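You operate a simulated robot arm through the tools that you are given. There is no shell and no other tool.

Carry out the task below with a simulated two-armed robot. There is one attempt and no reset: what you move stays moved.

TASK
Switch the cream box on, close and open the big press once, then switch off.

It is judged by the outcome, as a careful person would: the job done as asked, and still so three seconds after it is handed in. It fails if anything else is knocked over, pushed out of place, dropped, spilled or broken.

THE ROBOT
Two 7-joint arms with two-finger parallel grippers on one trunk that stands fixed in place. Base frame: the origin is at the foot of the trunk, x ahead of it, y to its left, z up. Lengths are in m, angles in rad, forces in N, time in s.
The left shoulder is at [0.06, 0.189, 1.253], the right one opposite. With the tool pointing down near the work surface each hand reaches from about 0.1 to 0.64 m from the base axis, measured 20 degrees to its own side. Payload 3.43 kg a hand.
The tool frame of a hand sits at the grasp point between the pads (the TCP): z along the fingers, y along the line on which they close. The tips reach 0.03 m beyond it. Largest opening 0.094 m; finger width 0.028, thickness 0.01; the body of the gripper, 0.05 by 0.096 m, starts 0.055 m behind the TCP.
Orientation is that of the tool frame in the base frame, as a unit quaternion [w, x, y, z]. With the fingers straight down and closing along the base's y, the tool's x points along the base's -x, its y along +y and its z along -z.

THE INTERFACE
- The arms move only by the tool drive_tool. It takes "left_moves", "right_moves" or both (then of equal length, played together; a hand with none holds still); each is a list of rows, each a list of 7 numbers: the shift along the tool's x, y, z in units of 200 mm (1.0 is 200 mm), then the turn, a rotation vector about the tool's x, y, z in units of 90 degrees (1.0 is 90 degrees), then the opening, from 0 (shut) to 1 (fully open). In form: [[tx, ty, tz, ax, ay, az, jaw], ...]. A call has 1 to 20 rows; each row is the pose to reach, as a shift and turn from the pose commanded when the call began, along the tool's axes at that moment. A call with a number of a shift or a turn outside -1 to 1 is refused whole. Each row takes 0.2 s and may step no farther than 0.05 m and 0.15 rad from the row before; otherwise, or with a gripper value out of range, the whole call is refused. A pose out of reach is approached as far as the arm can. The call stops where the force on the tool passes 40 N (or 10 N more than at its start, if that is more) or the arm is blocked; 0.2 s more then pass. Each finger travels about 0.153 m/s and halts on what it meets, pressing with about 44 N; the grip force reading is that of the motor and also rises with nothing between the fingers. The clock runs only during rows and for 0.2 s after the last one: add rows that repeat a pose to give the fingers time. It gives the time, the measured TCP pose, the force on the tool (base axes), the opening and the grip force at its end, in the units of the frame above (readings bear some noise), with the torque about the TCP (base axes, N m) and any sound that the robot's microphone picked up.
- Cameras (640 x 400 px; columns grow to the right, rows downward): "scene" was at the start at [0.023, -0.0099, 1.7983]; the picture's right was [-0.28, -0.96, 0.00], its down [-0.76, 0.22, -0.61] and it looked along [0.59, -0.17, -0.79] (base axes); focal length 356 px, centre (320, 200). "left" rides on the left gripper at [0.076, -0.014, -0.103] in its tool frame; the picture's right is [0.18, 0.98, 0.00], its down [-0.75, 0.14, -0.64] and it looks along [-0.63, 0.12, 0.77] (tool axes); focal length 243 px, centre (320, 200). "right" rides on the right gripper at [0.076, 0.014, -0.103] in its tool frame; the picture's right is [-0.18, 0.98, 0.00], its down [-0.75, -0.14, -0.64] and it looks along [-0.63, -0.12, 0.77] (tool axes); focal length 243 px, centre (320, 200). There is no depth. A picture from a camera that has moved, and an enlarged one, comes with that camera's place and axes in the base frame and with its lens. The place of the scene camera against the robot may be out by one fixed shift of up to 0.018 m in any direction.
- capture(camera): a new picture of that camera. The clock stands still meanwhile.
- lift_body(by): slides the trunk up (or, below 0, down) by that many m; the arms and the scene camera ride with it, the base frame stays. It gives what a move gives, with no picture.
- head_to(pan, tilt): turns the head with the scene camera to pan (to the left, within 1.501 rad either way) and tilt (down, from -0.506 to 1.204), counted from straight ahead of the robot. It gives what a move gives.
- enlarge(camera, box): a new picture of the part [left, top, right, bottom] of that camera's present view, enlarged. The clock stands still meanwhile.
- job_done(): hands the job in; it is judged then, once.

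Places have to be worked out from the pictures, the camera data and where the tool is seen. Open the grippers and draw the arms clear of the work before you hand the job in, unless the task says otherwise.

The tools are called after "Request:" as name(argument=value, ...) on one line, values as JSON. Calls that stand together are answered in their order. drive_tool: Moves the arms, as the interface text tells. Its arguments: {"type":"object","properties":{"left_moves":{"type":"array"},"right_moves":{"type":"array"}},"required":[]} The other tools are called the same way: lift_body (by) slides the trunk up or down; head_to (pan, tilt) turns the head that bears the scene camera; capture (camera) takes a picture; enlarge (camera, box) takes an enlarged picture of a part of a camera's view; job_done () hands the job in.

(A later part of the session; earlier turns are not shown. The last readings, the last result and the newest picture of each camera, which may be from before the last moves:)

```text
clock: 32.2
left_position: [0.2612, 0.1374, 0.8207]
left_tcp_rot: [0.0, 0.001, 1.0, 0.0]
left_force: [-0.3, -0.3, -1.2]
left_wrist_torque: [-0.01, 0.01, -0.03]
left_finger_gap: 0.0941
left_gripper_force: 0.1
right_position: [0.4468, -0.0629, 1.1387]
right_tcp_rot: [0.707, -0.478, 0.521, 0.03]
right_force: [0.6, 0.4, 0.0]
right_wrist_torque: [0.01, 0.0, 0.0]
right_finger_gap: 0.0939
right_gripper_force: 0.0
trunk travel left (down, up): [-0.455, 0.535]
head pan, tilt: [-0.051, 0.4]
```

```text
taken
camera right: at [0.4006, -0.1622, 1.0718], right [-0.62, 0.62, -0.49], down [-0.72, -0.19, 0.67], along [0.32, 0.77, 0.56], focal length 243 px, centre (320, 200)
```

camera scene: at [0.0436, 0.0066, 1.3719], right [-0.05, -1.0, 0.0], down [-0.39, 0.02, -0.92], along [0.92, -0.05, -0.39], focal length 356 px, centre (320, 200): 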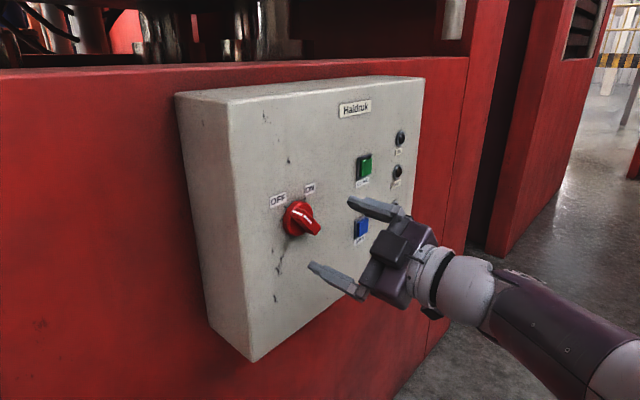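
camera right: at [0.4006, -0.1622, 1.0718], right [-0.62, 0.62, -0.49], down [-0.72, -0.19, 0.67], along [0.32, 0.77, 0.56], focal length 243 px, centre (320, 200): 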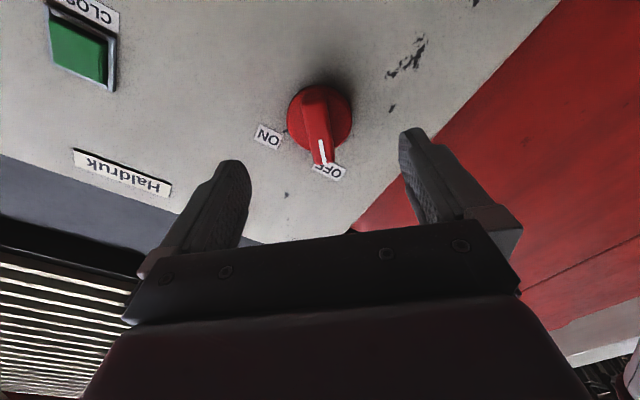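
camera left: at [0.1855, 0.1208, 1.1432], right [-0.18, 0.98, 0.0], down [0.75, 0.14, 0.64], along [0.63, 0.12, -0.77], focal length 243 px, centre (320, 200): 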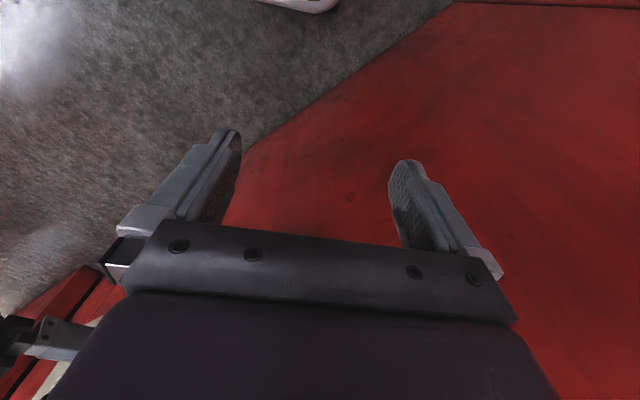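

The pose is reached exactly, and the bar appears aligned between the fingers. I'll enlarge both views to refine the alignment.

Request:
enlarge(camera="right", box=[220, 50, 440, 200])

Request:
enlarge(camera="scene", box=[250, 160, 420, 310])

```text
2.67 times, centred on (330, 125) of right
camera zoom: at [0.4006, -0.1622, 1.0718], right [-0.62, 0.62, -0.49], down [-0.72, -0.19, 0.67], along [0.32, 0.77, 0.56], focal length 647 px, centre (293, 400)
```

zoom: 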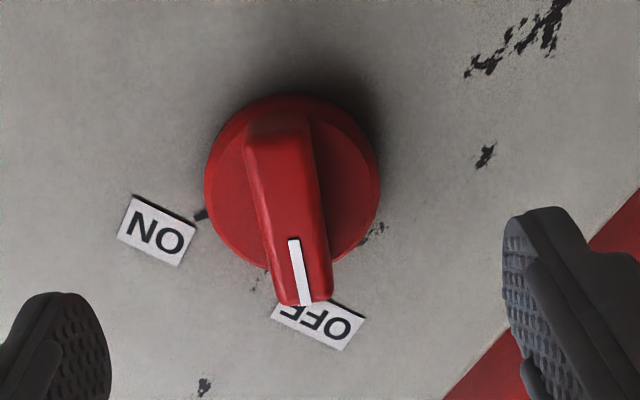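

```text
2.67 times, centred on (335, 235) of scene
camera zoom: at [0.0436, 0.0066, 1.3719], right [-0.05, -1.0, 0.0], down [-0.39, 0.02, -0.92], along [0.92, -0.05, -0.39], focal length 950 px, centre (280, 107)
```

zoom: 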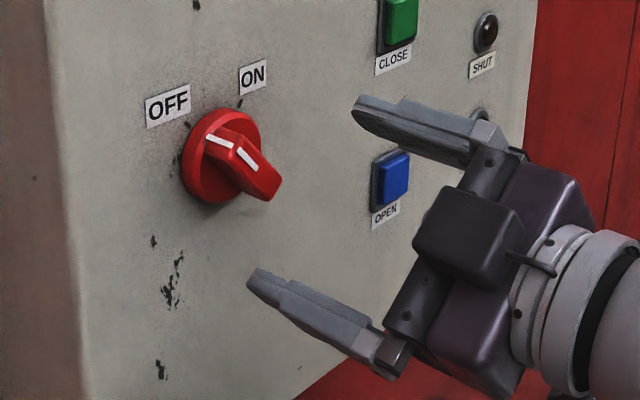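

Working in the tool frame, the bar is parallel to the tool's x axis and centred within ~2 mm, its top ~31 mm proud of the face. I advance 50 mm with the jaws open, then check before gripping.

Request:
drive_tool(right_moves=[[0.004, -0.003, 0.09, 0, 0, 0, 1], [0.008, -0.005, 0.18, 0, 0, 0, 1], [0.01, -0.005, 0.25, 0, 0, 0, 1], [0.01, -0.005, 0.25, 0, 0, 0, 1]])

Request:
capture(camera="right")

Request:
enlarge(camera="scene", box=[250, 160, 420, 310])

```text
clock: 33.2
left_position: [0.2601, 0.1367, 0.8206]
left_tcp_rot: [0.0, 0.0, 1.0, 0.001]
left_force: [-0.2, -0.3, 0.7]
left_wrist_torque: [0.0, 0.01, 0.07]
left_finger_gap: 0.0941
left_gripper_force: 0.0
right_position: [0.4854, -0.0292, 1.1383]
right_tcp_rot: [0.706, -0.479, 0.52, 0.03]
right_force: [-0.2, 0.1, 0.7]
right_wrist_torque: [-0.02, -0.03, -0.01]
right_finger_gap: 0.0942
right_gripper_force: 0.0
trunk travel left (down, up): [-0.455, 0.535]
head pan, tilt: [-0.051, 0.4]
```

```text
taken
camera right: at [0.4384, -0.1277, 1.071], right [-0.62, 0.62, -0.49], down [-0.72, -0.19, 0.67], along [0.32, 0.77, 0.56], focal length 243 px, centre (320, 200)
```

right: 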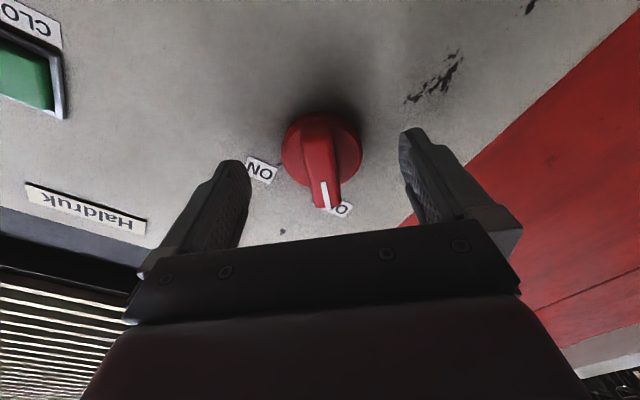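

```text
2.67 times, centred on (335, 235) of scene
camera zoom: at [0.0433, 0.0066, 1.372], right [-0.05, -1.0, 0.0], down [-0.39, 0.02, -0.92], along [0.92, -0.05, -0.39], focal length 950 px, centre (280, 107)
```

zoom: 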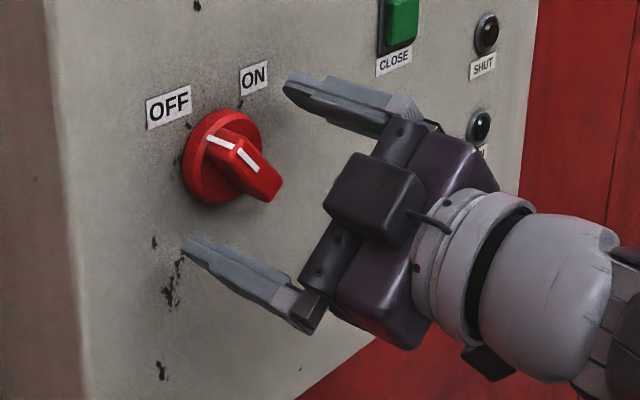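

The bar is centred between the pads, tips ~17 mm off the face. I close the gripper on the bar.

Request:
drive_tool(right_moves=[[0, 0, 0, 0, 0, 0, 0.5], [0, 0, 0, 0, 0, 0, 0.3], [0, 0, 0, 0, 0, 0, 0], [0, 0, 0, 0, 0, 0, 0]])

Request:
enlarge(camera="right", box=[200, 80, 440, 240])

Request:
enlarge(camera="scene", box=[250, 160, 420, 310])

```text
clock: 34.2
left_position: [0.2596, 0.1351, 0.821]
left_tcp_rot: [0.0, 0.0, 1.0, 0.0]
left_force: [0.5, 0.7, 0.2]
left_wrist_torque: [0.01, 0.06, 0.01]
left_finger_gap: 0.094
left_gripper_force: 0.2
right_position: [0.4841, -0.0295, 1.1369]
right_tcp_rot: [0.706, -0.478, 0.521, 0.031]
right_force: [-3.1, 1.1, -4.5]
right_wrist_torque: [0.42, -0.24, 0.44]
right_finger_gap: 0.018
right_gripper_force: 45.2
trunk travel left (down, up): [-0.455, 0.535]
head pan, tilt: [-0.051, 0.4]
```

```text
2.50 times, centred on (320, 160) of right
camera zoom: at [0.4382, -0.1275, 1.0707], right [-0.62, 0.61, -0.49], down [-0.72, -0.19, 0.67], along [0.32, 0.77, 0.56], focal length 606 px, centre (320, 300)
```

zoom: 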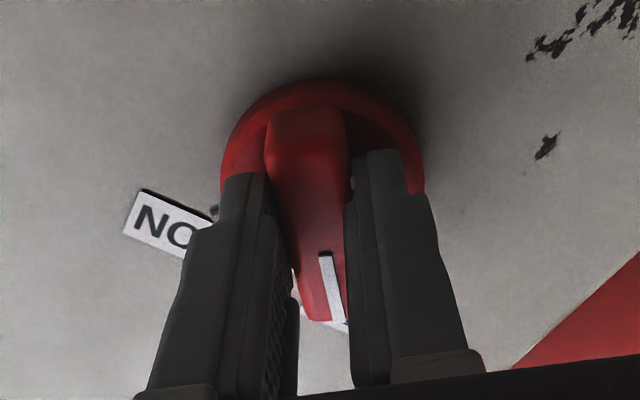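

```text
2.67 times, centred on (335, 235) of scene
camera zoom: at [0.0433, 0.0069, 1.372], right [-0.05, -1.0, 0.0], down [-0.39, 0.02, -0.92], along [0.92, -0.05, -0.39], focal length 950 px, centre (280, 107)
```

zoom: 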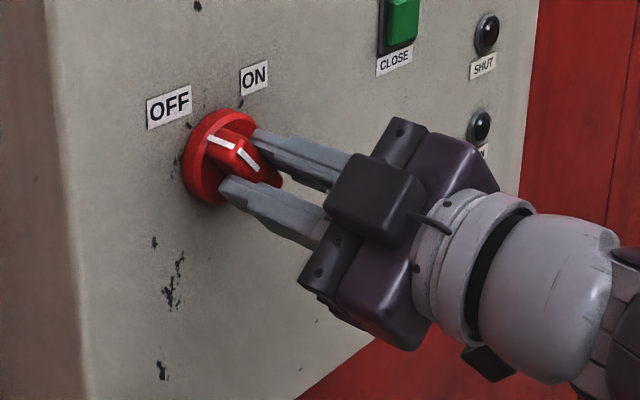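

Gripped, with an 18 mm gap and small forces. I start turning clockwise about the tool axis, first ~32°, to check reach and forces.

Request:
drive_tool(right_moves=[[0, 0, 0, 0, 0, 0.09, 0], [0, 0, 0, 0, 0, 0.18, 0], [0, 0, 0, 0, 0, 0.27, 0], [0, 0, 0, 0, 0, 0.36, 0]])

Request:
enlarge(camera="scene", box=[250, 120, 420, 290])

```text
clock: 35.2
left_position: [0.2599, 0.1369, 0.8202]
left_tcp_rot: [0.0, 0.0, 1.0, -0.001]
left_force: [-0.1, 0.7, -0.4]
left_wrist_torque: [0.0, -0.03, 0.04]
left_finger_gap: 0.0939
left_gripper_force: 0.1
right_position: [0.4834, -0.0263, 1.1368]
right_tcp_rot: [0.668, -0.314, 0.635, 0.227]
right_force: [-16.7, 8.2, -24.9]
right_wrist_torque: [0.36, -0.45, 0.45]
right_finger_gap: 0.0178
right_gripper_force: 45.5
trunk travel left (down, up): [-0.455, 0.535]
head pan, tilt: [-0.051, 0.4]
```

```text
2.35 times, centred on (335, 205) of scene
camera zoom: at [0.0422, 0.0084, 1.3718], right [-0.05, -1.0, 0.0], down [-0.39, 0.02, -0.92], along [0.92, -0.05, -0.39], focal length 838 px, centre (285, 188)
```

zoom: 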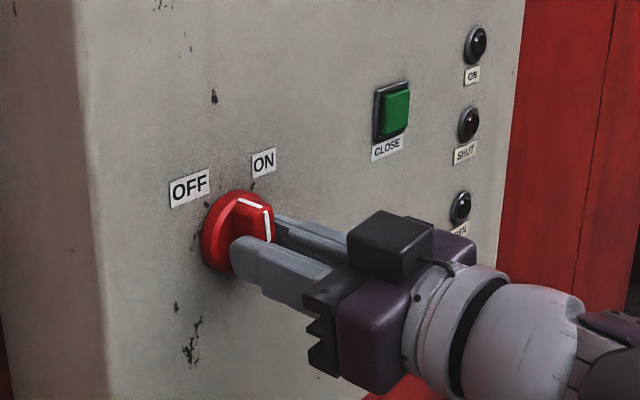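

The knob is turning with the hand. There's ~31 N sideways (down-left), so the tool axis is a few mm off the knob axis; I shift 1.5 mm down and left to relieve it and see the effect.

Request:
drive_tool(right_moves=[[0.0075, 0.0075, 0, 0, 0, 0, 0], [0.0075, 0.0075, 0, 0, 0, 0, 0]])

```text
clock: 35.8
left_position: [0.2607, 0.1372, 0.8212]
left_tcp_rot: [0.0, 0.0, 1.0, -0.001]
left_force: [0.5, 0.3, -0.5]
left_wrist_torque: [0.0, -0.05, -0.03]
left_finger_gap: 0.094
left_gripper_force: 0.1
right_position: [0.4839, -0.0273, 1.137]
right_tcp_rot: [0.67, -0.314, 0.634, 0.225]
right_force: [-13.7, 6.9, -18.9]
right_wrist_torque: [-1.23, 1.18, 0.09]
right_finger_gap: 0.0175
right_gripper_force: 44.9
trunk travel left (down, up): [-0.455, 0.535]
head pan, tilt: [-0.051, 0.4]
```

Force eased. I continue turning with a gradual extra drift left/down to follow the knob's axis.

Request:
drive_tool(right_moves=[[0.004, 0.005, 0, 0, 0, 0.085, 0], [0.007, 0.01, 0, 0, 0, 0.17, 0], [0.009, 0.015, 0, 0, 0, 0.255, 0], [0.011, 0.019, 0, 0, 0, 0.34, 0]])

Request:
enlarge(camera="scene", box=[250, 120, 420, 290])

```text
clock: 36.8
left_position: [0.2591, 0.1364, 0.8217]
left_tcp_rot: [0.001, 0.0, 1.0, 0.0]
left_force: [0.8, -0.6, -0.4]
left_wrist_torque: [-0.04, -0.01, 0.01]
left_finger_gap: 0.0938
left_gripper_force: 0.0
right_position: [0.4816, -0.0259, 1.1368]
right_tcp_rot: [0.588, -0.134, 0.693, 0.395]
right_force: [6.4, 2.4, 5.2]
right_wrist_torque: [-0.73, 0.77, 0.2]
right_finger_gap: 0.018
right_gripper_force: 45.5
trunk travel left (down, up): [-0.455, 0.535]
head pan, tilt: [-0.051, 0.4]
```

```text
2.35 times, centred on (335, 205) of scene
camera zoom: at [0.0446, 0.0072, 1.3723], right [-0.05, -1.0, 0.0], down [-0.39, 0.02, -0.92], along [0.92, -0.05, -0.39], focal length 838 px, centre (285, 188)
```

zoom: 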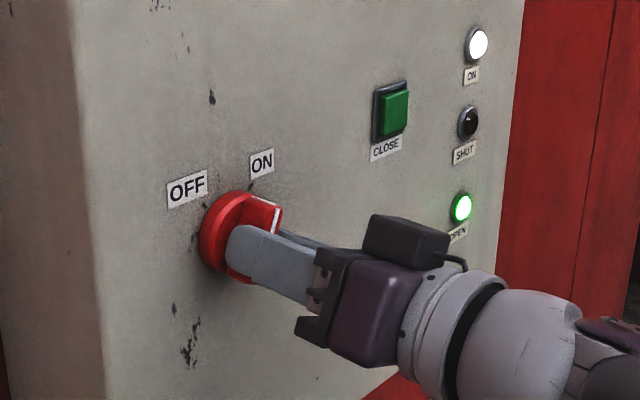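

The ON and OPEN lamps are lit. I nudge the turn a few more degrees to be sure it's fully in the ON position, then open the jaws.

Request:
drive_tool(right_moves=[[0, 0, 0, 0, 0, 0.08, 0], [0, 0, 0, 0, 0, 0.08, 0]])

Request:
drive_tool(right_moves=[[0, 0, 0, 0, 0, 0, 0.5], [0, 0, 0, 0, 0, 0, 1], [0, 0, 0, 0, 0, 0, 1], [0, 0, 0, 0, 0, 0, 1]])

Request:
capture(camera="right")

Request:
enlarge(camera="scene", box=[250, 120, 420, 290])

```text
clock: 37.4
left_position: [0.2604, 0.1366, 0.8202]
left_tcp_rot: [0.0, 0.0, 1.0, 0.0]
left_force: [-0.3, -0.1, 0.4]
left_wrist_torque: [0.03, 0.02, -0.02]
left_finger_gap: 0.0939
left_gripper_force: 0.0
right_position: [0.4819, -0.0255, 1.1376]
right_tcp_rot: [0.562, -0.091, 0.7, 0.431]
right_force: [9.5, 1.1, 17.4]
right_wrist_torque: [0.21, -0.18, -0.22]
right_finger_gap: 0.0176
right_gripper_force: 44.5
trunk travel left (down, up): [-0.455, 0.535]
head pan, tilt: [-0.051, 0.4]
```

```text
clock: 38.4
left_position: [0.2594, 0.1356, 0.8221]
left_tcp_rot: [0.0, 0.0, 1.0, 0.001]
left_force: [0.7, 0.3, -0.4]
left_wrist_torque: [0.01, -0.01, 0.03]
left_finger_gap: 0.0939
left_gripper_force: 0.0
right_position: [0.4824, -0.0251, 1.1348]
right_tcp_rot: [0.56, -0.091, 0.701, 0.431]
right_force: [1.0, 0.3, 0.6]
right_wrist_torque: [0.01, -0.01, 0.0]
right_finger_gap: 0.094
right_gripper_force: 0.1
trunk travel left (down, up): [-0.455, 0.535]
head pan, tilt: [-0.051, 0.4]
```

```text
taken
camera right: at [0.3726, -0.0621, 1.0765], right [-0.54, 0.54, 0.65], down [-0.1, -0.81, 0.58], along [0.84, 0.25, 0.49], focal length 243 px, centre (320, 200)
```

right: 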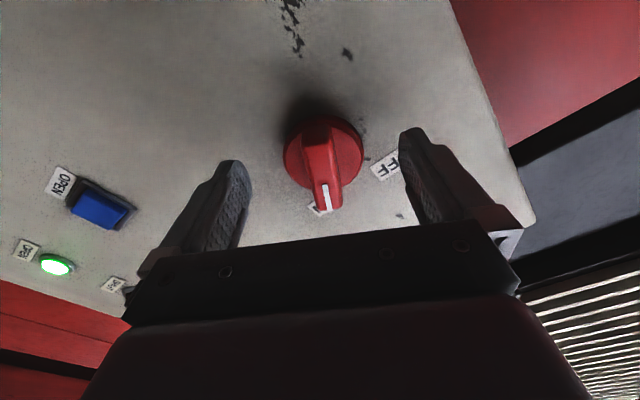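

```text
2.35 times, centred on (335, 205) of scene
camera zoom: at [0.0435, 0.0067, 1.372], right [-0.05, -1.0, 0.0], down [-0.39, 0.02, -0.92], along [0.92, -0.05, -0.39], focal length 838 px, centre (285, 188)
```

zoom: 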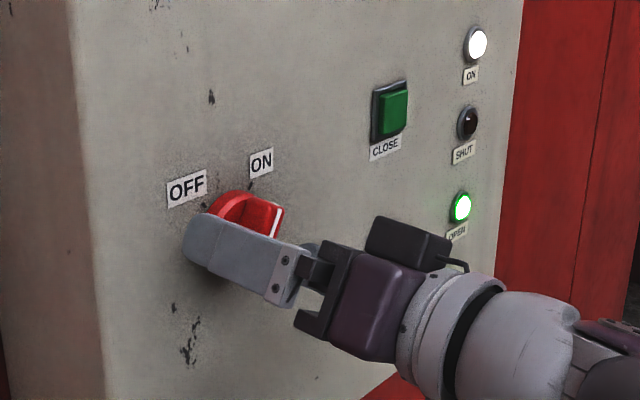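

The box is on: the ON and OPEN lamps stay lit with the knob released. I retreat 60 mm straight back.

Request:
drive_tool(right_moves=[[0, 0, -0.1, 0, 0, 0, 1], [0, 0, -0.2, 0, 0, 0, 1], [0, 0, -0.3, 0, 0, 0, 1]])

Request:
capture(camera="right")

Request:
capture(camera="scene")

```text
clock: 39.2
left_position: [0.2602, 0.1364, 0.8209]
left_tcp_rot: [0.0, -0.001, 1.0, -0.001]
left_force: [-0.1, -0.7, -0.3]
left_wrist_torque: [0.01, -0.01, -0.02]
left_finger_gap: 0.0938
left_gripper_force: 0.1
right_position: [0.4369, -0.0676, 1.1358]
right_tcp_rot: [0.561, -0.092, 0.701, 0.431]
right_force: [-0.7, 0.5, 0.9]
right_wrist_torque: [-0.02, 0.04, -0.01]
right_finger_gap: 0.0939
right_gripper_force: 0.1
trunk travel left (down, up): [-0.455, 0.535]
head pan, tilt: [-0.051, 0.4]
```

```text
taken
camera right: at [0.3281, -0.104, 1.0769], right [-0.54, 0.54, 0.65], down [-0.1, -0.81, 0.58], along [0.84, 0.25, 0.49], focal length 243 px, centre (320, 200)
```

right: 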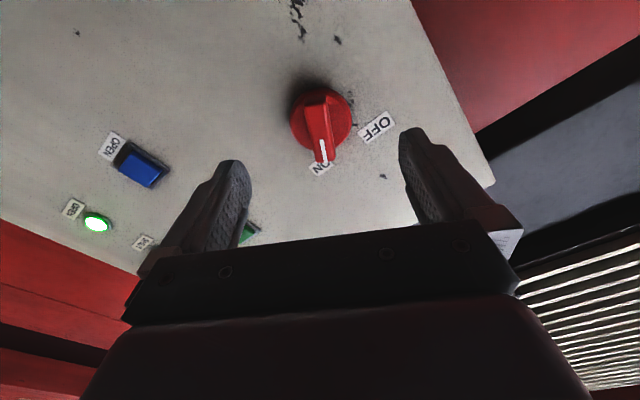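

```text
taken
camera scene: at [0.0432, 0.0066, 1.372], right [-0.05, -1.0, 0.0], down [-0.39, 0.02, -0.92], along [0.92, -0.05, -0.39], focal length 356 px, centre (320, 200)
```

scene: 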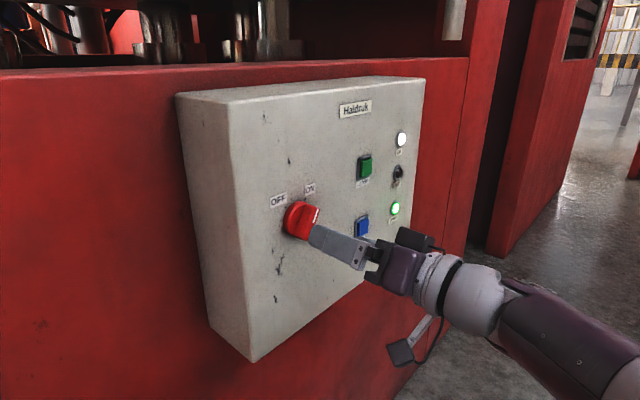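

Green (CLOSE) is at ≈ (0.622, -0.117, 1.178) and blue (OPEN) at ≈ (0.622, -0.117, 1.061). I close the jaws and move to a standoff 4 cm in front of the green button, rolling back to neutral.

Request:
drive_tool(right_moves=[[-0.1, -0.102, 0.02, 0, 0, -0.056, 0.6], [-0.2, -0.204, 0.043, 0, 0, -0.111, 0.3], [-0.3, -0.305, 0.065, 0, 0, -0.167, 0], [-0.4, -0.407, 0.087, 0, 0, -0.223, 0], [-0.5, -0.51, 0.108, 0, 0, -0.278, 0], [-0.598, -0.611, 0.13, 0, 0, -0.334, 0], [-0.598, -0.611, 0.13, 0, 0, -0.334, 0]])

Request:
capture(camera="right")

Request:
enlarge(camera="scene", box=[320, 100, 480, 260])

```text
clock: 40.8
left_position: [0.261, 0.1358, 0.8206]
left_tcp_rot: [0.001, 0.001, 1.0, 0.0]
left_force: [-0.1, -0.3, -0.5]
left_wrist_torque: [0.01, 0.0, 0.04]
left_finger_gap: 0.0939
left_gripper_force: 0.1
right_position: [0.5697, -0.1178, 1.1475]
right_tcp_rot: [0.651, -0.257, 0.662, 0.269]
right_force: [-0.1, 0.4, -0.3]
right_wrist_torque: [0.01, 0.0, 0.0]
right_finger_gap: 0.0001
right_gripper_force: 32.9
right hand out of reach, approached as far as the arm can: row 1, 2, 3, 4, 5, 6, 7
trunk travel left (down, up): [-0.455, 0.535]
head pan, tilt: [-0.051, 0.4]
```

```text
taken
camera right: at [0.4839, -0.1784, 1.0731], right [-0.67, 0.71, 0.21], down [-0.35, -0.55, 0.76], along [0.65, 0.44, 0.62], focal length 243 px, centre (320, 200)
```

right: 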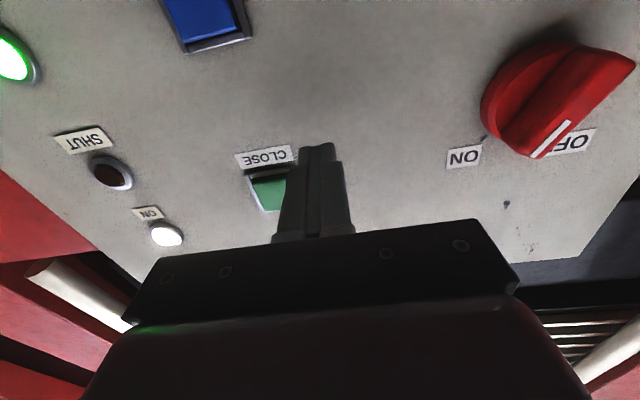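

```text
2.50 times, centred on (400, 180) of scene
camera zoom: at [0.0441, 0.0065, 1.372], right [-0.05, -1.0, 0.0], down [-0.39, 0.02, -0.92], along [0.92, -0.05, -0.39], focal length 890 px, centre (120, 250)
```

zoom: 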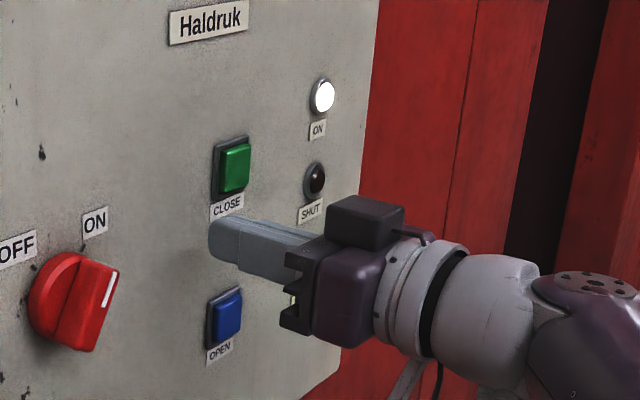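

The arm drifted again but its orientation is right; tips are ~2 cm off the face, just left of and below the green button. I try small steps up and to the right.

Request:
drive_tool(right_moves=[[-0.05, -0.06, -0.05, 0, 0, 0, 0], [-0.1, -0.12, -0.08, 0, 0, 0, 0]])

```text
clock: 41.4
left_position: [0.2601, 0.137, 0.8216]
left_tcp_rot: [0.0, 0.0, 1.0, 0.0]
left_force: [-0.3, -0.4, -1.5]
left_wrist_torque: [0.03, 0.01, 0.01]
left_finger_gap: 0.0941
left_gripper_force: 0.0
right_position: [0.5703, -0.1189, 1.1472]
right_tcp_rot: [0.65, -0.258, 0.661, 0.271]
right_force: [0.3, -0.4, 0.6]
right_wrist_torque: [-0.02, 0.01, 0.02]
right_finger_gap: 0.0
right_gripper_force: 33.2
right hand out of reach, approached as far as the arm can: row 1, 2
trunk travel left (down, up): [-0.455, 0.535]
head pan, tilt: [-0.051, 0.4]
```

Stuck on a joint limit at this roll; negative roll with slight downward pitch was comfortable earlier, and pressing a button doesn't need a specific roll. I roll the hand back about -30° in place.

Request:
drive_tool(right_moves=[[0, 0, 0, 0, 0.02, -0.08, 0], [0, 0, -0.02, 0, 0.04, -0.16, 0], [0, 0, -0.05, 0, 0.06, -0.24, 0], [0, 0, -0.1, 0, 0.08, -0.32, 0]])

```text
clock: 42.4
left_position: [0.2605, 0.1372, 0.8205]
left_tcp_rot: [0.0, 0.0, 1.0, 0.0]
left_force: [0.3, 0.9, -0.3]
left_wrist_torque: [0.01, 0.0, -0.01]
left_finger_gap: 0.0939
left_gripper_force: 0.1
right_position: [0.5576, -0.1284, 1.1465]
right_tcp_rot: [0.657, -0.435, 0.609, 0.088]
right_force: [0.2, 0.5, 0.1]
right_wrist_torque: [-0.01, 0.02, 0.0]
right_finger_gap: 0.0
right_gripper_force: 32.8
right hand out of reach, approached as far as the arm can: row 1, 2, 3, 4
trunk travel left (down, up): [-0.455, 0.535]
head pan, tilt: [-0.051, 0.4]
```

Rolled and a bit farther off the face. I try again to move up and right in small steps.

Request:
drive_tool(right_moves=[[-0.043, -0.079, -0.01, 0, 0, 0, 0], [-0.085, -0.157, -0.015, 0, 0, 0, 0]])

```text
clock: 43.0
left_position: [0.2606, 0.1367, 0.8213]
left_tcp_rot: [0.0, 0.0, 1.0, 0.0]
left_force: [-0.7, -0.4, 0.6]
left_wrist_torque: [-0.03, 0.0, 0.02]
left_finger_gap: 0.094
left_gripper_force: 0.1
right_position: [0.572, -0.1298, 1.1713]
right_tcp_rot: [0.658, -0.439, 0.606, 0.08]
right_force: [-0.7, 0.0, -0.6]
right_wrist_torque: [0.02, 0.02, -0.03]
right_finger_gap: 0.0003
right_gripper_force: 32.8
right hand out of reach, approached as far as the arm can: row 1, 2
trunk travel left (down, up): [-0.455, 0.535]
head pan, tilt: [-0.051, 0.4]
```

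The limit seems to be wrist bend when pointing 45° left this far right. Pointing a bit less left (yaw 20° right) still lets me press the button, so I do that with a small shift right.

Request:
drive_tool(right_moves=[[0.01, -0.02, -0.02, 0.065, 0.034, 0.009, 0], [0.03, -0.05, -0.04, 0.13, 0.069, 0.018, 0], [0.046, -0.088, -0.06, 0.195, 0.103, 0.027, 0]])

Request:
capture(camera="right")

Request:
enlarge(camera="scene", box=[320, 100, 480, 260])

```text
clock: 43.8
left_position: [0.2594, 0.1359, 0.8211]
left_tcp_rot: [0.001, 0.001, 1.0, 0.0]
left_force: [-0.4, -0.2, -0.3]
left_wrist_torque: [-0.03, 0.03, 0.03]
left_finger_gap: 0.0941
left_gripper_force: 0.1
right_position: [0.5757, -0.1528, 1.1734]
right_tcp_rot: [0.665, -0.326, 0.671, -0.034]
right_force: [-0.5, 0.1, -0.5]
right_wrist_torque: [0.0, 0.0, 0.04]
right_finger_gap: 0.0001
right_gripper_force: 33.3
trunk travel left (down, up): [-0.455, 0.535]
head pan, tilt: [-0.051, 0.4]
```

```text
taken
camera right: at [0.4831, -0.2184, 1.1121], right [-0.41, 0.86, -0.31], down [-0.61, 0.0, 0.8], along [0.69, 0.51, 0.52], focal length 243 px, centre (320, 200)
```

right: 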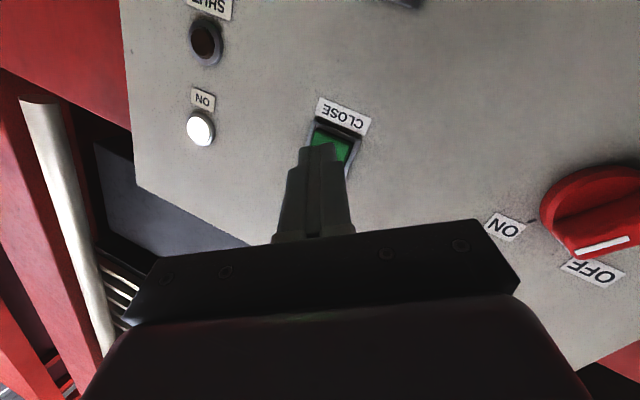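

```text
2.50 times, centred on (400, 180) of scene
camera zoom: at [0.0432, 0.007, 1.372], right [-0.05, -1.0, 0.0], down [-0.39, 0.02, -0.92], along [0.92, -0.05, -0.39], focal length 890 px, centre (120, 250)
```

zoom: 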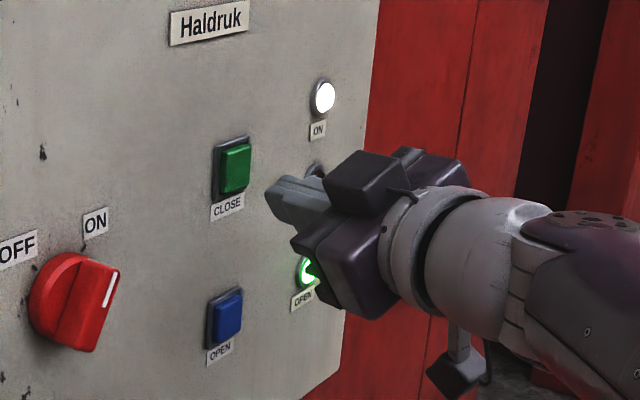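

This pose is fully reachable, and the closed fingertips are ~3 cm in front of the green button, laterally aligned. I advance along the panel normal in small steps.

Request:
drive_tool(right_moves=[[-0.019, -0.011, 0.063, 0, 0, 0, 0], [-0.03, -0.011, 0.103, 0, 0, 0, 0], [-0.037, -0.004, 0.126, 0, 0, 0, 0]])

Request:
capture(camera="right")

Request:
enlarge(camera="scene", box=[320, 100, 480, 260])

```text
clock: 44.6
left_position: [0.2607, 0.1368, 0.8209]
left_tcp_rot: [0.0, 0.0, 1.0, 0.0]
left_force: [0.2, 0.4, 0.0]
left_wrist_torque: [-0.02, 0.01, -0.02]
left_finger_gap: 0.094
left_gripper_force: 0.0
right_position: [0.5971, -0.1386, 1.1766]
right_tcp_rot: [0.664, -0.329, 0.671, -0.031]
right_force: [0.0, -0.6, -0.9]
right_wrist_torque: [-0.03, 0.02, 0.0]
right_finger_gap: 0.0
right_gripper_force: 32.7
trunk travel left (down, up): [-0.455, 0.535]
head pan, tilt: [-0.051, 0.4]
```

```text
taken
camera right: at [0.5068, -0.2048, 1.1155], right [-0.41, 0.86, -0.31], down [-0.6, 0.0, 0.8], along [0.68, 0.51, 0.52], focal length 243 px, centre (320, 200)
```

right: 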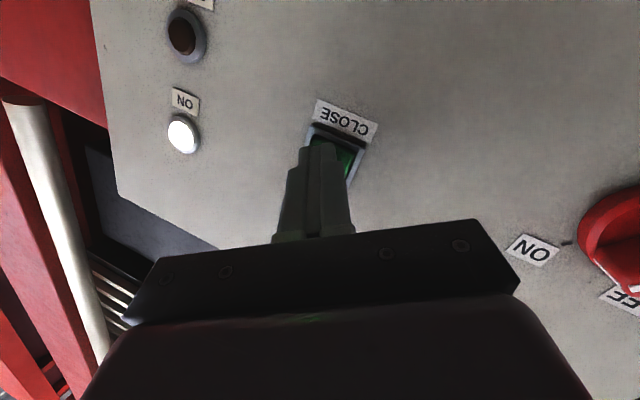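

```text
2.50 times, centred on (400, 180) of scene
camera zoom: at [0.0437, 0.0068, 1.372], right [-0.05, -1.0, 0.0], down [-0.39, 0.02, -0.92], along [0.92, -0.05, -0.39], focal length 890 px, centre (120, 250)
```

zoom: 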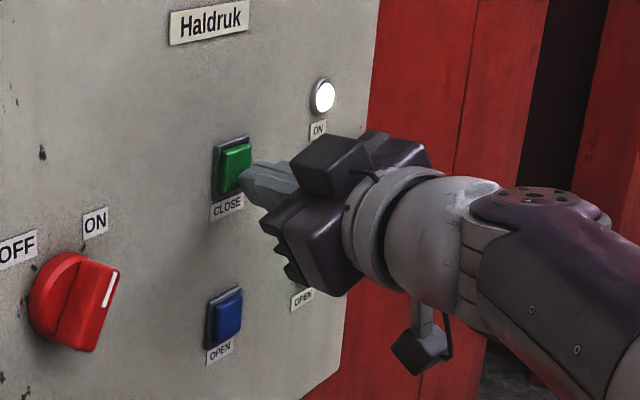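

Tips are about to touch the green button, slightly right of its centre. I correct 4 mm left and press in ~4 mm steps.

Request:
drive_tool(right_moves=[[-0.012, 0.021, 0.007, 0, 0, 0, 0], [-0.019, 0.028, 0.03, 0, 0, 0, 0], [-0.024, 0.034, 0.048, 0, 0, 0, 0]])

Request:
capture(camera="right")

Request:
enlarge(camera="scene", box=[320, 100, 480, 260])

```text
clock: 45.4
left_position: [0.2589, 0.1355, 0.8207]
left_tcp_rot: [0.001, 0.0, 1.0, 0.0]
left_force: [-0.8, -0.7, 0.3]
left_wrist_torque: [0.02, -0.02, 0.02]
left_finger_gap: 0.0939
left_gripper_force: 0.1
right_position: [0.6023, -0.1304, 1.1766]
right_tcp_rot: [0.666, -0.327, 0.67, -0.033]
right_force: [-8.5, -7.1, -0.8]
right_wrist_torque: [0.03, -0.01, 0.05]
right_finger_gap: 0.0
right_gripper_force: 33.2
trunk travel left (down, up): [-0.455, 0.535]
head pan, tilt: [-0.051, 0.4]
heard: click
```

```text
taken
camera right: at [0.5106, -0.1962, 1.1159], right [-0.41, 0.86, -0.31], down [-0.61, 0.0, 0.8], along [0.68, 0.51, 0.52], focal length 243 px, centre (320, 200)
```

right: 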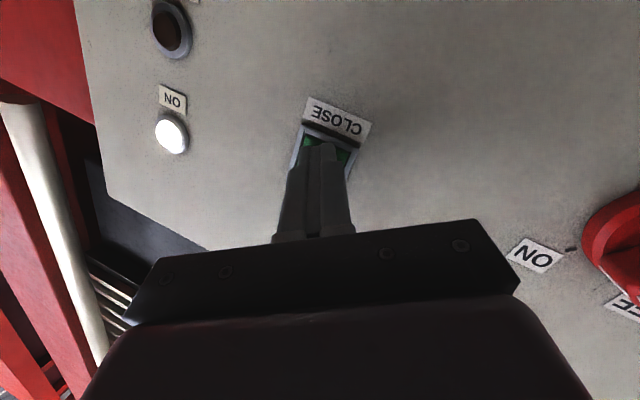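

```text
2.50 times, centred on (400, 180) of scene
camera zoom: at [0.0416, 0.0048, 1.3721], right [-0.05, -1.0, 0.0], down [-0.39, 0.02, -0.92], along [0.92, -0.05, -0.39], focal length 890 px, centre (120, 250)
```

zoom: 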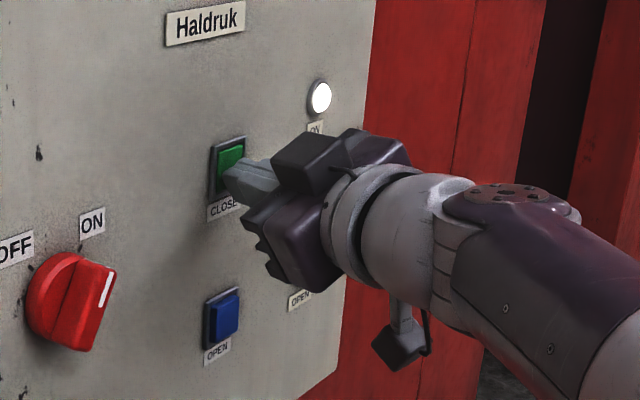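

Heard a click with ~11 N on the button: it's pressed. I hold it and watch the SHUT lamp and the ram.

Request:
drive_tool(right_moves=[[0, 0, 0, 0, 0, 0, 0], [0, 0, 0, 0, 0, 0, 0], [0, 0, 0, 0, 0, 0, 0], [0, 0, 0, 0, 0, 0, 0], [0, 0, 0, 0, 0, 0, 0]])

Request:
capture(camera="right")

Request:
head_to(pan=0.2, tilt=-0.2)

Request:
capture(camera="scene")

```text
clock: 46.6
left_position: [0.2601, 0.1353, 0.8209]
left_tcp_rot: [0.001, 0.0, 1.0, 0.001]
left_force: [-0.2, -0.9, -0.3]
left_wrist_torque: [0.02, 0.0, 0.02]
left_finger_gap: 0.0943
left_gripper_force: 0.0
right_position: [0.6027, -0.1301, 1.1782]
right_tcp_rot: [0.666, -0.326, 0.67, -0.032]
right_force: [-7.4, -9.4, 0.8]
right_wrist_torque: [0.04, -0.05, -0.03]
right_finger_gap: 0.0001
right_gripper_force: 32.8
trunk travel left (down, up): [-0.455, 0.535]
head pan, tilt: [-0.051, 0.4]
```

```text
taken
camera right: at [0.5108, -0.196, 1.1158], right [-0.41, 0.86, -0.31], down [-0.61, 0.0, 0.8], along [0.68, 0.51, 0.52], focal length 243 px, centre (320, 200)
```

right: 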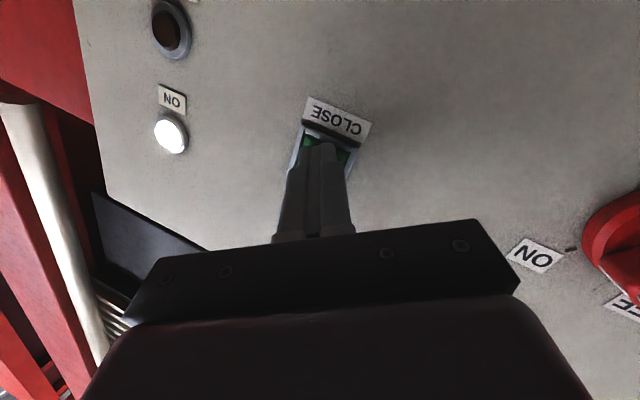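

```text
clock: 47.6
left_position: [0.2586, 0.136, 0.8223]
left_tcp_rot: [0.001, 0.0, 1.0, 0.001]
left_force: [1.0, -0.1, 0.0]
left_wrist_torque: [0.0, 0.0, -0.02]
left_finger_gap: 0.094
left_gripper_force: 0.0
right_position: [0.6019, -0.1312, 1.1778]
right_tcp_rot: [0.666, -0.326, 0.67, -0.032]
right_force: [-7.8, -10.0, 1.2]
right_wrist_torque: [0.06, -0.05, 0.01]
right_finger_gap: 0.0002
right_gripper_force: 33.0
trunk travel left (down, up): [-0.455, 0.535]
head pan, tilt: [0.201, -0.201]
```

```text
taken
camera scene: at [0.0306, 0.0257, 1.4264], right [0.2, -0.98, 0.0], down [0.2, 0.04, -0.98], along [0.96, 0.19, 0.2], focal length 356 px, centre (320, 200)
```

scene: 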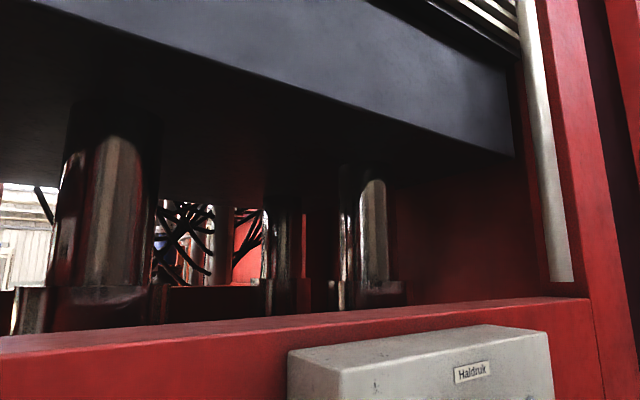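

The dark ram appears to be descending. I keep holding and re-check.

Request:
drive_tool(right_moves=[[0, 0, 0, 0, 0, 0, 0], [0, 0, 0, 0, 0, 0, 0], [0, 0, 0, 0, 0, 0, 0], [0, 0, 0, 0, 0, 0, 0], [0, 0, 0, 0, 0, 0, 0]])

Request:
capture(camera="scene")

Request:
drive_tool(right_moves=[[0, 0, 0, 0, 0, 0, 0], [0, 0, 0, 0, 0, 0, 0], [0, 0, 0, 0, 0, 0, 0], [0, 0, 0, 0, 0, 0, 0], [0, 0, 0, 0, 0, 0, 0], [0, 0, 0, 0, 0, 0, 0], [0, 0, 0, 0, 0, 0, 0], [0, 0, 0, 0, 0, 0, 0], [0, 0, 0, 0, 0, 0, 0], [0, 0, 0, 0, 0, 0, 0]])

Request:
capture(camera="scene")

Request:
capture(camera="right")

```text
clock: 48.8
left_position: [0.259, 0.1346, 0.821]
left_tcp_rot: [0.0, 0.0, 1.0, 0.001]
left_force: [-0.4, -0.6, -0.3]
left_wrist_torque: [0.0, 0.01, 0.01]
left_finger_gap: 0.0941
left_gripper_force: 0.0
right_position: [0.6025, -0.131, 1.1773]
right_tcp_rot: [0.666, -0.327, 0.67, -0.033]
right_force: [-7.9, -7.7, -0.8]
right_wrist_torque: [0.05, -0.02, -0.01]
right_finger_gap: 0.0
right_gripper_force: 33.2
trunk travel left (down, up): [-0.455, 0.535]
head pan, tilt: [0.201, -0.201]
```

```text
taken
camera scene: at [0.0305, 0.0258, 1.4265], right [0.2, -0.98, 0.0], down [0.2, 0.04, -0.98], along [0.96, 0.2, 0.2], focal length 356 px, centre (320, 200)
```

scene: 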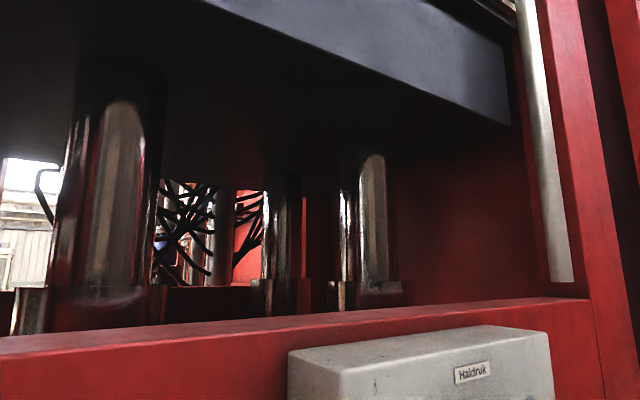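

```text
clock: 51.0
left_position: [0.2582, 0.1352, 0.8206]
left_tcp_rot: [0.001, 0.0, 1.0, 0.001]
left_force: [0.4, -0.1, 0.2]
left_wrist_torque: [-0.02, -0.01, -0.02]
left_finger_gap: 0.0939
left_gripper_force: 0.1
right_position: [0.6032, -0.1302, 1.1768]
right_tcp_rot: [0.666, -0.325, 0.671, -0.032]
right_force: [-8.2, -9.5, 0.6]
right_wrist_torque: [0.01, -0.02, -0.01]
right_finger_gap: 0.0
right_gripper_force: 33.0
trunk travel left (down, up): [-0.455, 0.535]
head pan, tilt: [0.201, -0.201]
```

```text
taken
camera scene: at [0.0305, 0.0258, 1.4265], right [0.2, -0.98, 0.0], down [0.2, 0.04, -0.98], along [0.96, 0.2, 0.2], focal length 356 px, centre (320, 200)
```

scene: 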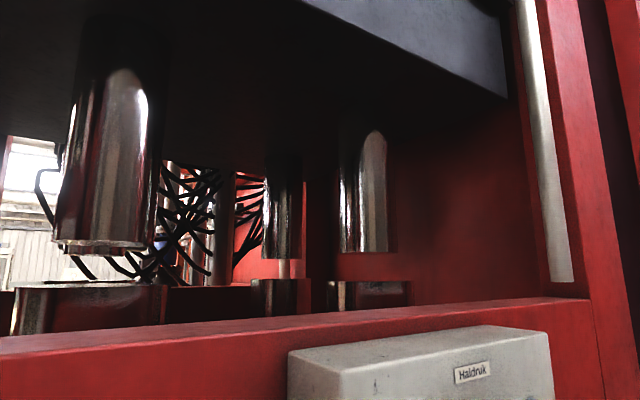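

```text
taken
camera right: at [0.5107, -0.1959, 1.1158], right [-0.41, 0.86, -0.31], down [-0.61, 0.0, 0.8], along [0.68, 0.51, 0.52], focal length 243 px, centre (320, 200)
```

right: 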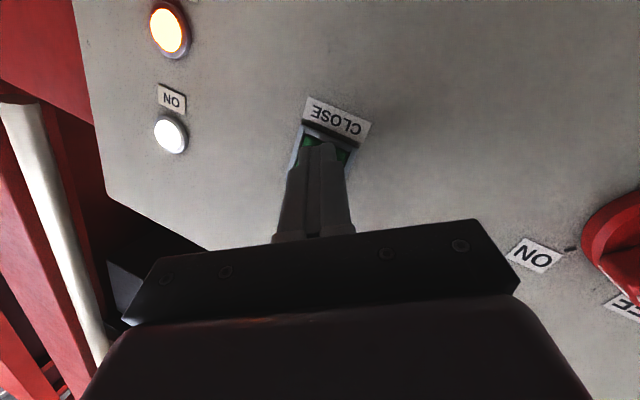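

The SHUT lamp is lit orange: the press is closed. I back off 3 cm along the normal and then move down 0.115 m to the blue OPEN button.

Request:
drive_tool(right_moves=[[0.014, -0.014, -0.046, 0, 0, 0, 0], [0.027, -0.028, -0.092, 0, 0, 0, 0], [0.041, -0.042, -0.138, 0, 0, 0, 0]])

Request:
drive_tool(right_moves=[[0.125, 0.069, 0.016, 0, 0, 0, 0], [0.25, 0.138, 0.032, 0, 0, 0, 0], [0.375, 0.207, 0.049, 0, 0, 0, 0], [0.5, 0.276, 0.065, 0, 0, 0, 0]])

Request:
head_to(pan=-0.05, tilt=0.4)

Request:
capture(camera="right")

Request:
enlarge(camera="scene", box=[320, 100, 480, 260])

```text
clock: 51.8
left_position: [0.2593, 0.1361, 0.8218]
left_tcp_rot: [0.001, 0.0, 1.0, 0.0]
left_force: [-0.9, 0.6, -0.4]
left_wrist_torque: [-0.01, -0.02, -0.02]
left_finger_gap: 0.0936
left_gripper_force: 0.0
right_position: [0.5832, -0.1499, 1.1747]
right_tcp_rot: [0.665, -0.327, 0.671, -0.033]
right_force: [0.1, -0.1, -0.3]
right_wrist_torque: [0.0, 0.04, -0.02]
right_finger_gap: 0.0001
right_gripper_force: 33.0
trunk travel left (down, up): [-0.455, 0.535]
head pan, tilt: [0.201, -0.201]
```

```text
clock: 52.8
left_position: [0.2604, 0.136, 0.8226]
left_tcp_rot: [0.0, -0.001, 1.0, 0.0]
left_force: [0.3, 0.2, -0.4]
left_wrist_torque: [0.0, 0.01, -0.01]
left_finger_gap: 0.0938
left_gripper_force: 0.1
right_position: [0.5812, -0.1506, 1.0612]
right_tcp_rot: [0.665, -0.328, 0.67, -0.032]
right_force: [-0.9, 1.3, -0.3]
right_wrist_torque: [-0.02, 0.0, -0.02]
right_finger_gap: 0.0001
right_gripper_force: 33.5
trunk travel left (down, up): [-0.455, 0.535]
head pan, tilt: [0.201, -0.201]
```

```text
clock: 53.8
left_position: [0.2593, 0.1366, 0.8193]
left_tcp_rot: [0.0, 0.001, 1.0, 0.0]
left_force: [0.2, -0.1, -0.4]
left_wrist_torque: [-0.04, 0.0, 0.0]
left_finger_gap: 0.0941
left_gripper_force: 0.1
right_position: [0.5823, -0.1504, 1.0609]
right_tcp_rot: [0.665, -0.328, 0.671, -0.032]
right_force: [-0.8, -0.1, -0.2]
right_wrist_torque: [0.0, 0.0, 0.03]
right_finger_gap: 0.0
right_gripper_force: 33.1
trunk travel left (down, up): [-0.455, 0.535]
head pan, tilt: [-0.051, 0.4]
```

```text
taken
camera right: at [0.4903, -0.2156, 0.9998], right [-0.41, 0.86, -0.31], down [-0.6, 0.0, 0.8], along [0.68, 0.51, 0.52], focal length 243 px, centre (320, 200)
```

right: 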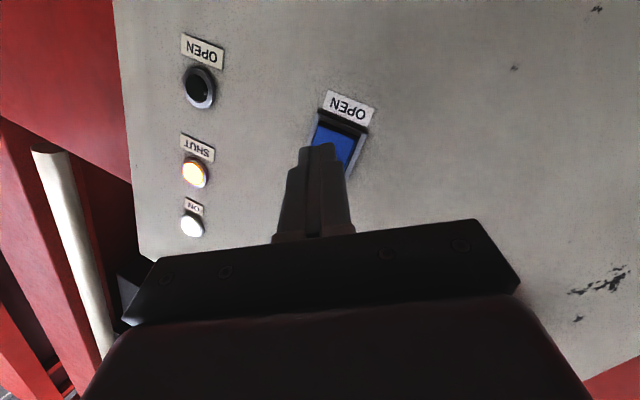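

```text
2.50 times, centred on (400, 180) of scene
camera zoom: at [0.0436, 0.0068, 1.3721], right [-0.05, -1.0, 0.0], down [-0.39, 0.02, -0.92], along [0.92, -0.05, -0.39], focal length 890 px, centre (120, 250)
```

zoom: 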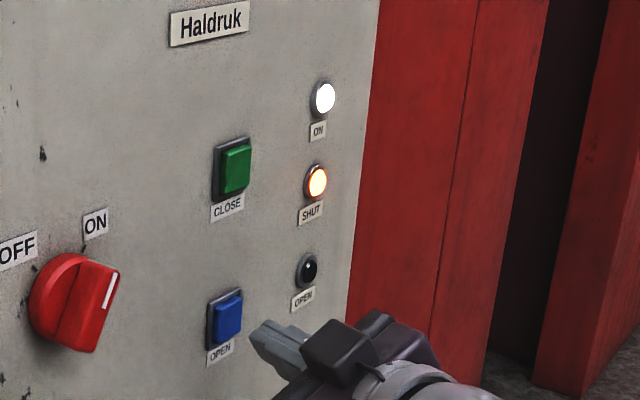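

SHUT stays lit after release, so the press holds closed. The tips are lined up with the blue OPEN button, and I press it by advancing ~28 mm along the normal.

Request:
drive_tool(right_moves=[[-0.014, 0.014, 0.046, 0, 0, 0, 0], [-0.0245, 0.025, 0.083, 0, 0, 0, 0], [-0.033, 0.033, 0.11, 0, 0, 0, 0], [-0.038, 0.039, 0.129, 0, 0, 0, 0]])

Request:
capture(camera="right")

```text
clock: 54.8
left_position: [0.2592, 0.1351, 0.8217]
left_tcp_rot: [0.0, 0.0, 1.0, 0.001]
left_force: [0.7, 0.8, 0.1]
left_wrist_torque: [-0.02, 0.0, 0.02]
left_finger_gap: 0.0941
left_gripper_force: 0.0
right_position: [0.602, -0.1319, 1.062]
right_tcp_rot: [0.665, -0.326, 0.671, -0.033]
right_force: [-5.9, -5.3, 0.6]
right_wrist_torque: [0.02, -0.01, 0.06]
right_finger_gap: 0.0
right_gripper_force: 33.4
trunk travel left (down, up): [-0.455, 0.535]
head pan, tilt: [-0.051, 0.4]
heard: click
```

```text
taken
camera right: at [0.5097, -0.1965, 1.0002], right [-0.41, 0.86, -0.31], down [-0.6, 0.0, 0.8], along [0.69, 0.51, 0.52], focal length 243 px, centre (320, 200)
```

right: 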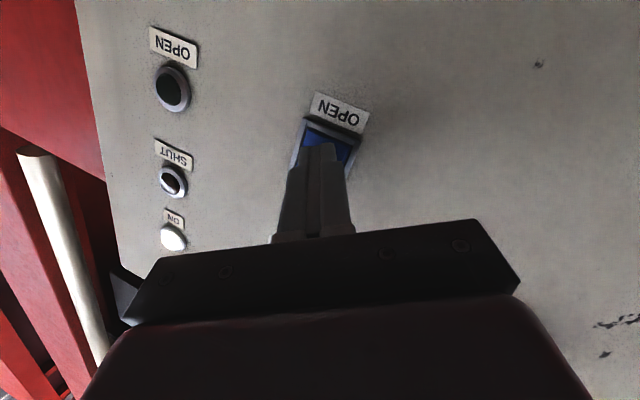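

Click heard and SHUT has gone out, so the press is opening. I keep holding until the OPEN lamp lights.

Request:
drive_tool(right_moves=[[0, 0, 0, 0, 0, 0, 0], [0, 0, 0, 0, 0, 0, 0], [0, 0, 0, 0, 0, 0, 0], [0, 0, 0, 0, 0, 0, 0], [0, 0, 0, 0, 0, 0, 0], [0, 0, 0, 0, 0, 0, 0], [0, 0, 0, 0, 0, 0, 0], [0, 0, 0, 0, 0, 0, 0], [0, 0, 0, 0, 0, 0, 0], [0, 0, 0, 0, 0, 0, 0], [0, 0, 0, 0, 0, 0, 0], [0, 0, 0, 0, 0, 0, 0], [0, 0, 0, 0, 0, 0, 0], [0, 0, 0, 0, 0, 0, 0], [0, 0, 0, 0, 0, 0, 0], [0, 0, 0, 0, 0, 0, 0], [0, 0, 0, 0, 0, 0, 0], [0, 0, 0, 0, 0, 0, 0], [0, 0, 0, 0, 0, 0, 0], [0, 0, 0, 0, 0, 0, 0]])

Request:
capture(camera="right")

```text
clock: 59.0
left_position: [0.2597, 0.1352, 0.8211]
left_tcp_rot: [0.0, 0.0, 1.0, 0.001]
left_force: [-0.1, 0.0, 0.0]
left_wrist_torque: [0.0, 0.02, 0.03]
left_finger_gap: 0.0939
left_gripper_force: 0.1
right_position: [0.602, -0.1308, 1.0607]
right_tcp_rot: [0.665, -0.328, 0.67, -0.032]
right_force: [-6.6, -6.2, -0.6]
right_wrist_torque: [0.03, 0.03, -0.02]
right_finger_gap: 0.0
right_gripper_force: 33.3
trunk travel left (down, up): [-0.455, 0.535]
head pan, tilt: [-0.051, 0.4]
```

```text
taken
camera right: at [0.5098, -0.1962, 1.0002], right [-0.41, 0.86, -0.31], down [-0.61, 0.0, 0.8], along [0.68, 0.51, 0.52], focal length 243 px, centre (320, 200)
```

right: 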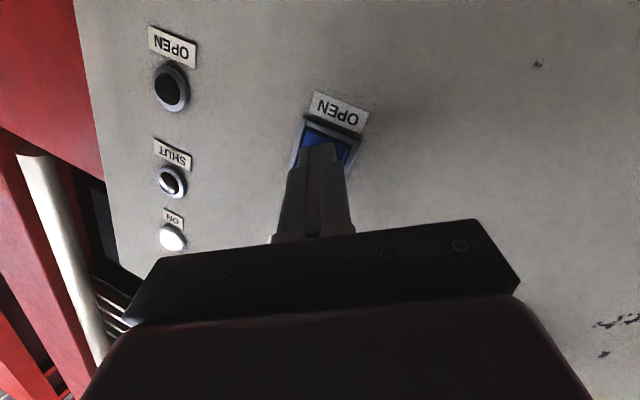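

OPEN isn't lit yet after ~4 s (closing took ~5 s). I keep holding.

Request:
drive_tool(right_moves=[[0, 0, 0, 0, 0, 0, 0], [0, 0, 0, 0, 0, 0, 0], [0, 0, 0, 0, 0, 0, 0], [0, 0, 0, 0, 0, 0, 0], [0, 0, 0, 0, 0, 0, 0], [0, 0, 0, 0, 0, 0, 0], [0, 0, 0, 0, 0, 0, 0], [0, 0, 0, 0, 0, 0, 0], [0, 0, 0, 0, 0, 0, 0], [0, 0, 0, 0, 0, 0, 0]])

Request:
capture(camera="right")

Request:
capture(camera="scene")

```text
clock: 61.2
left_position: [0.2596, 0.1359, 0.8212]
left_tcp_rot: [0.001, 0.0, 1.0, 0.002]
left_force: [0.6, -0.4, -0.4]
left_wrist_torque: [0.0, 0.0, -0.01]
left_finger_gap: 0.0937
left_gripper_force: 0.0
right_position: [0.6013, -0.1308, 1.0598]
right_tcp_rot: [0.665, -0.327, 0.67, -0.033]
right_force: [-5.8, -6.3, 0.2]
right_wrist_torque: [0.04, -0.03, 0.02]
right_finger_gap: 0.0
right_gripper_force: 33.7
trunk travel left (down, up): [-0.455, 0.535]
head pan, tilt: [-0.051, 0.4]
```

```text
taken
camera right: at [0.5098, -0.1962, 1.0003], right [-0.41, 0.86, -0.31], down [-0.61, 0.0, 0.8], along [0.68, 0.51, 0.52], focal length 243 px, centre (320, 200)
```

right: 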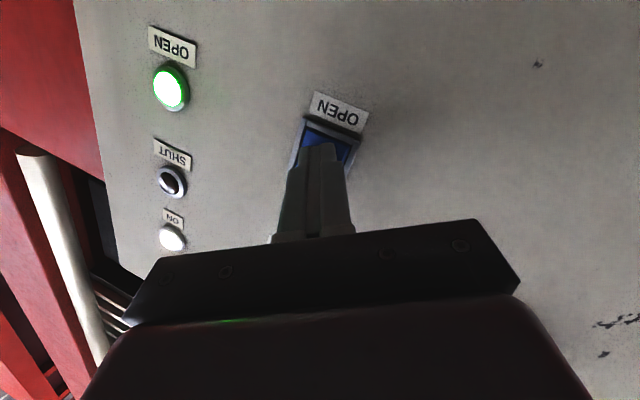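

```text
taken
camera scene: at [0.0422, 0.0053, 1.372], right [-0.05, -1.0, 0.0], down [-0.39, 0.02, -0.92], along [0.92, -0.05, -0.39], focal length 356 px, centre (320, 200)
```

scene: 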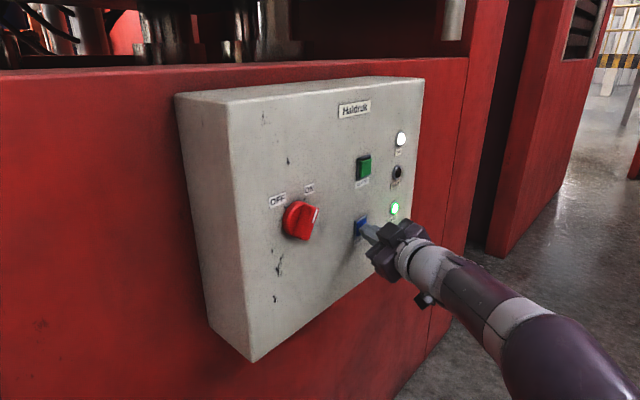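

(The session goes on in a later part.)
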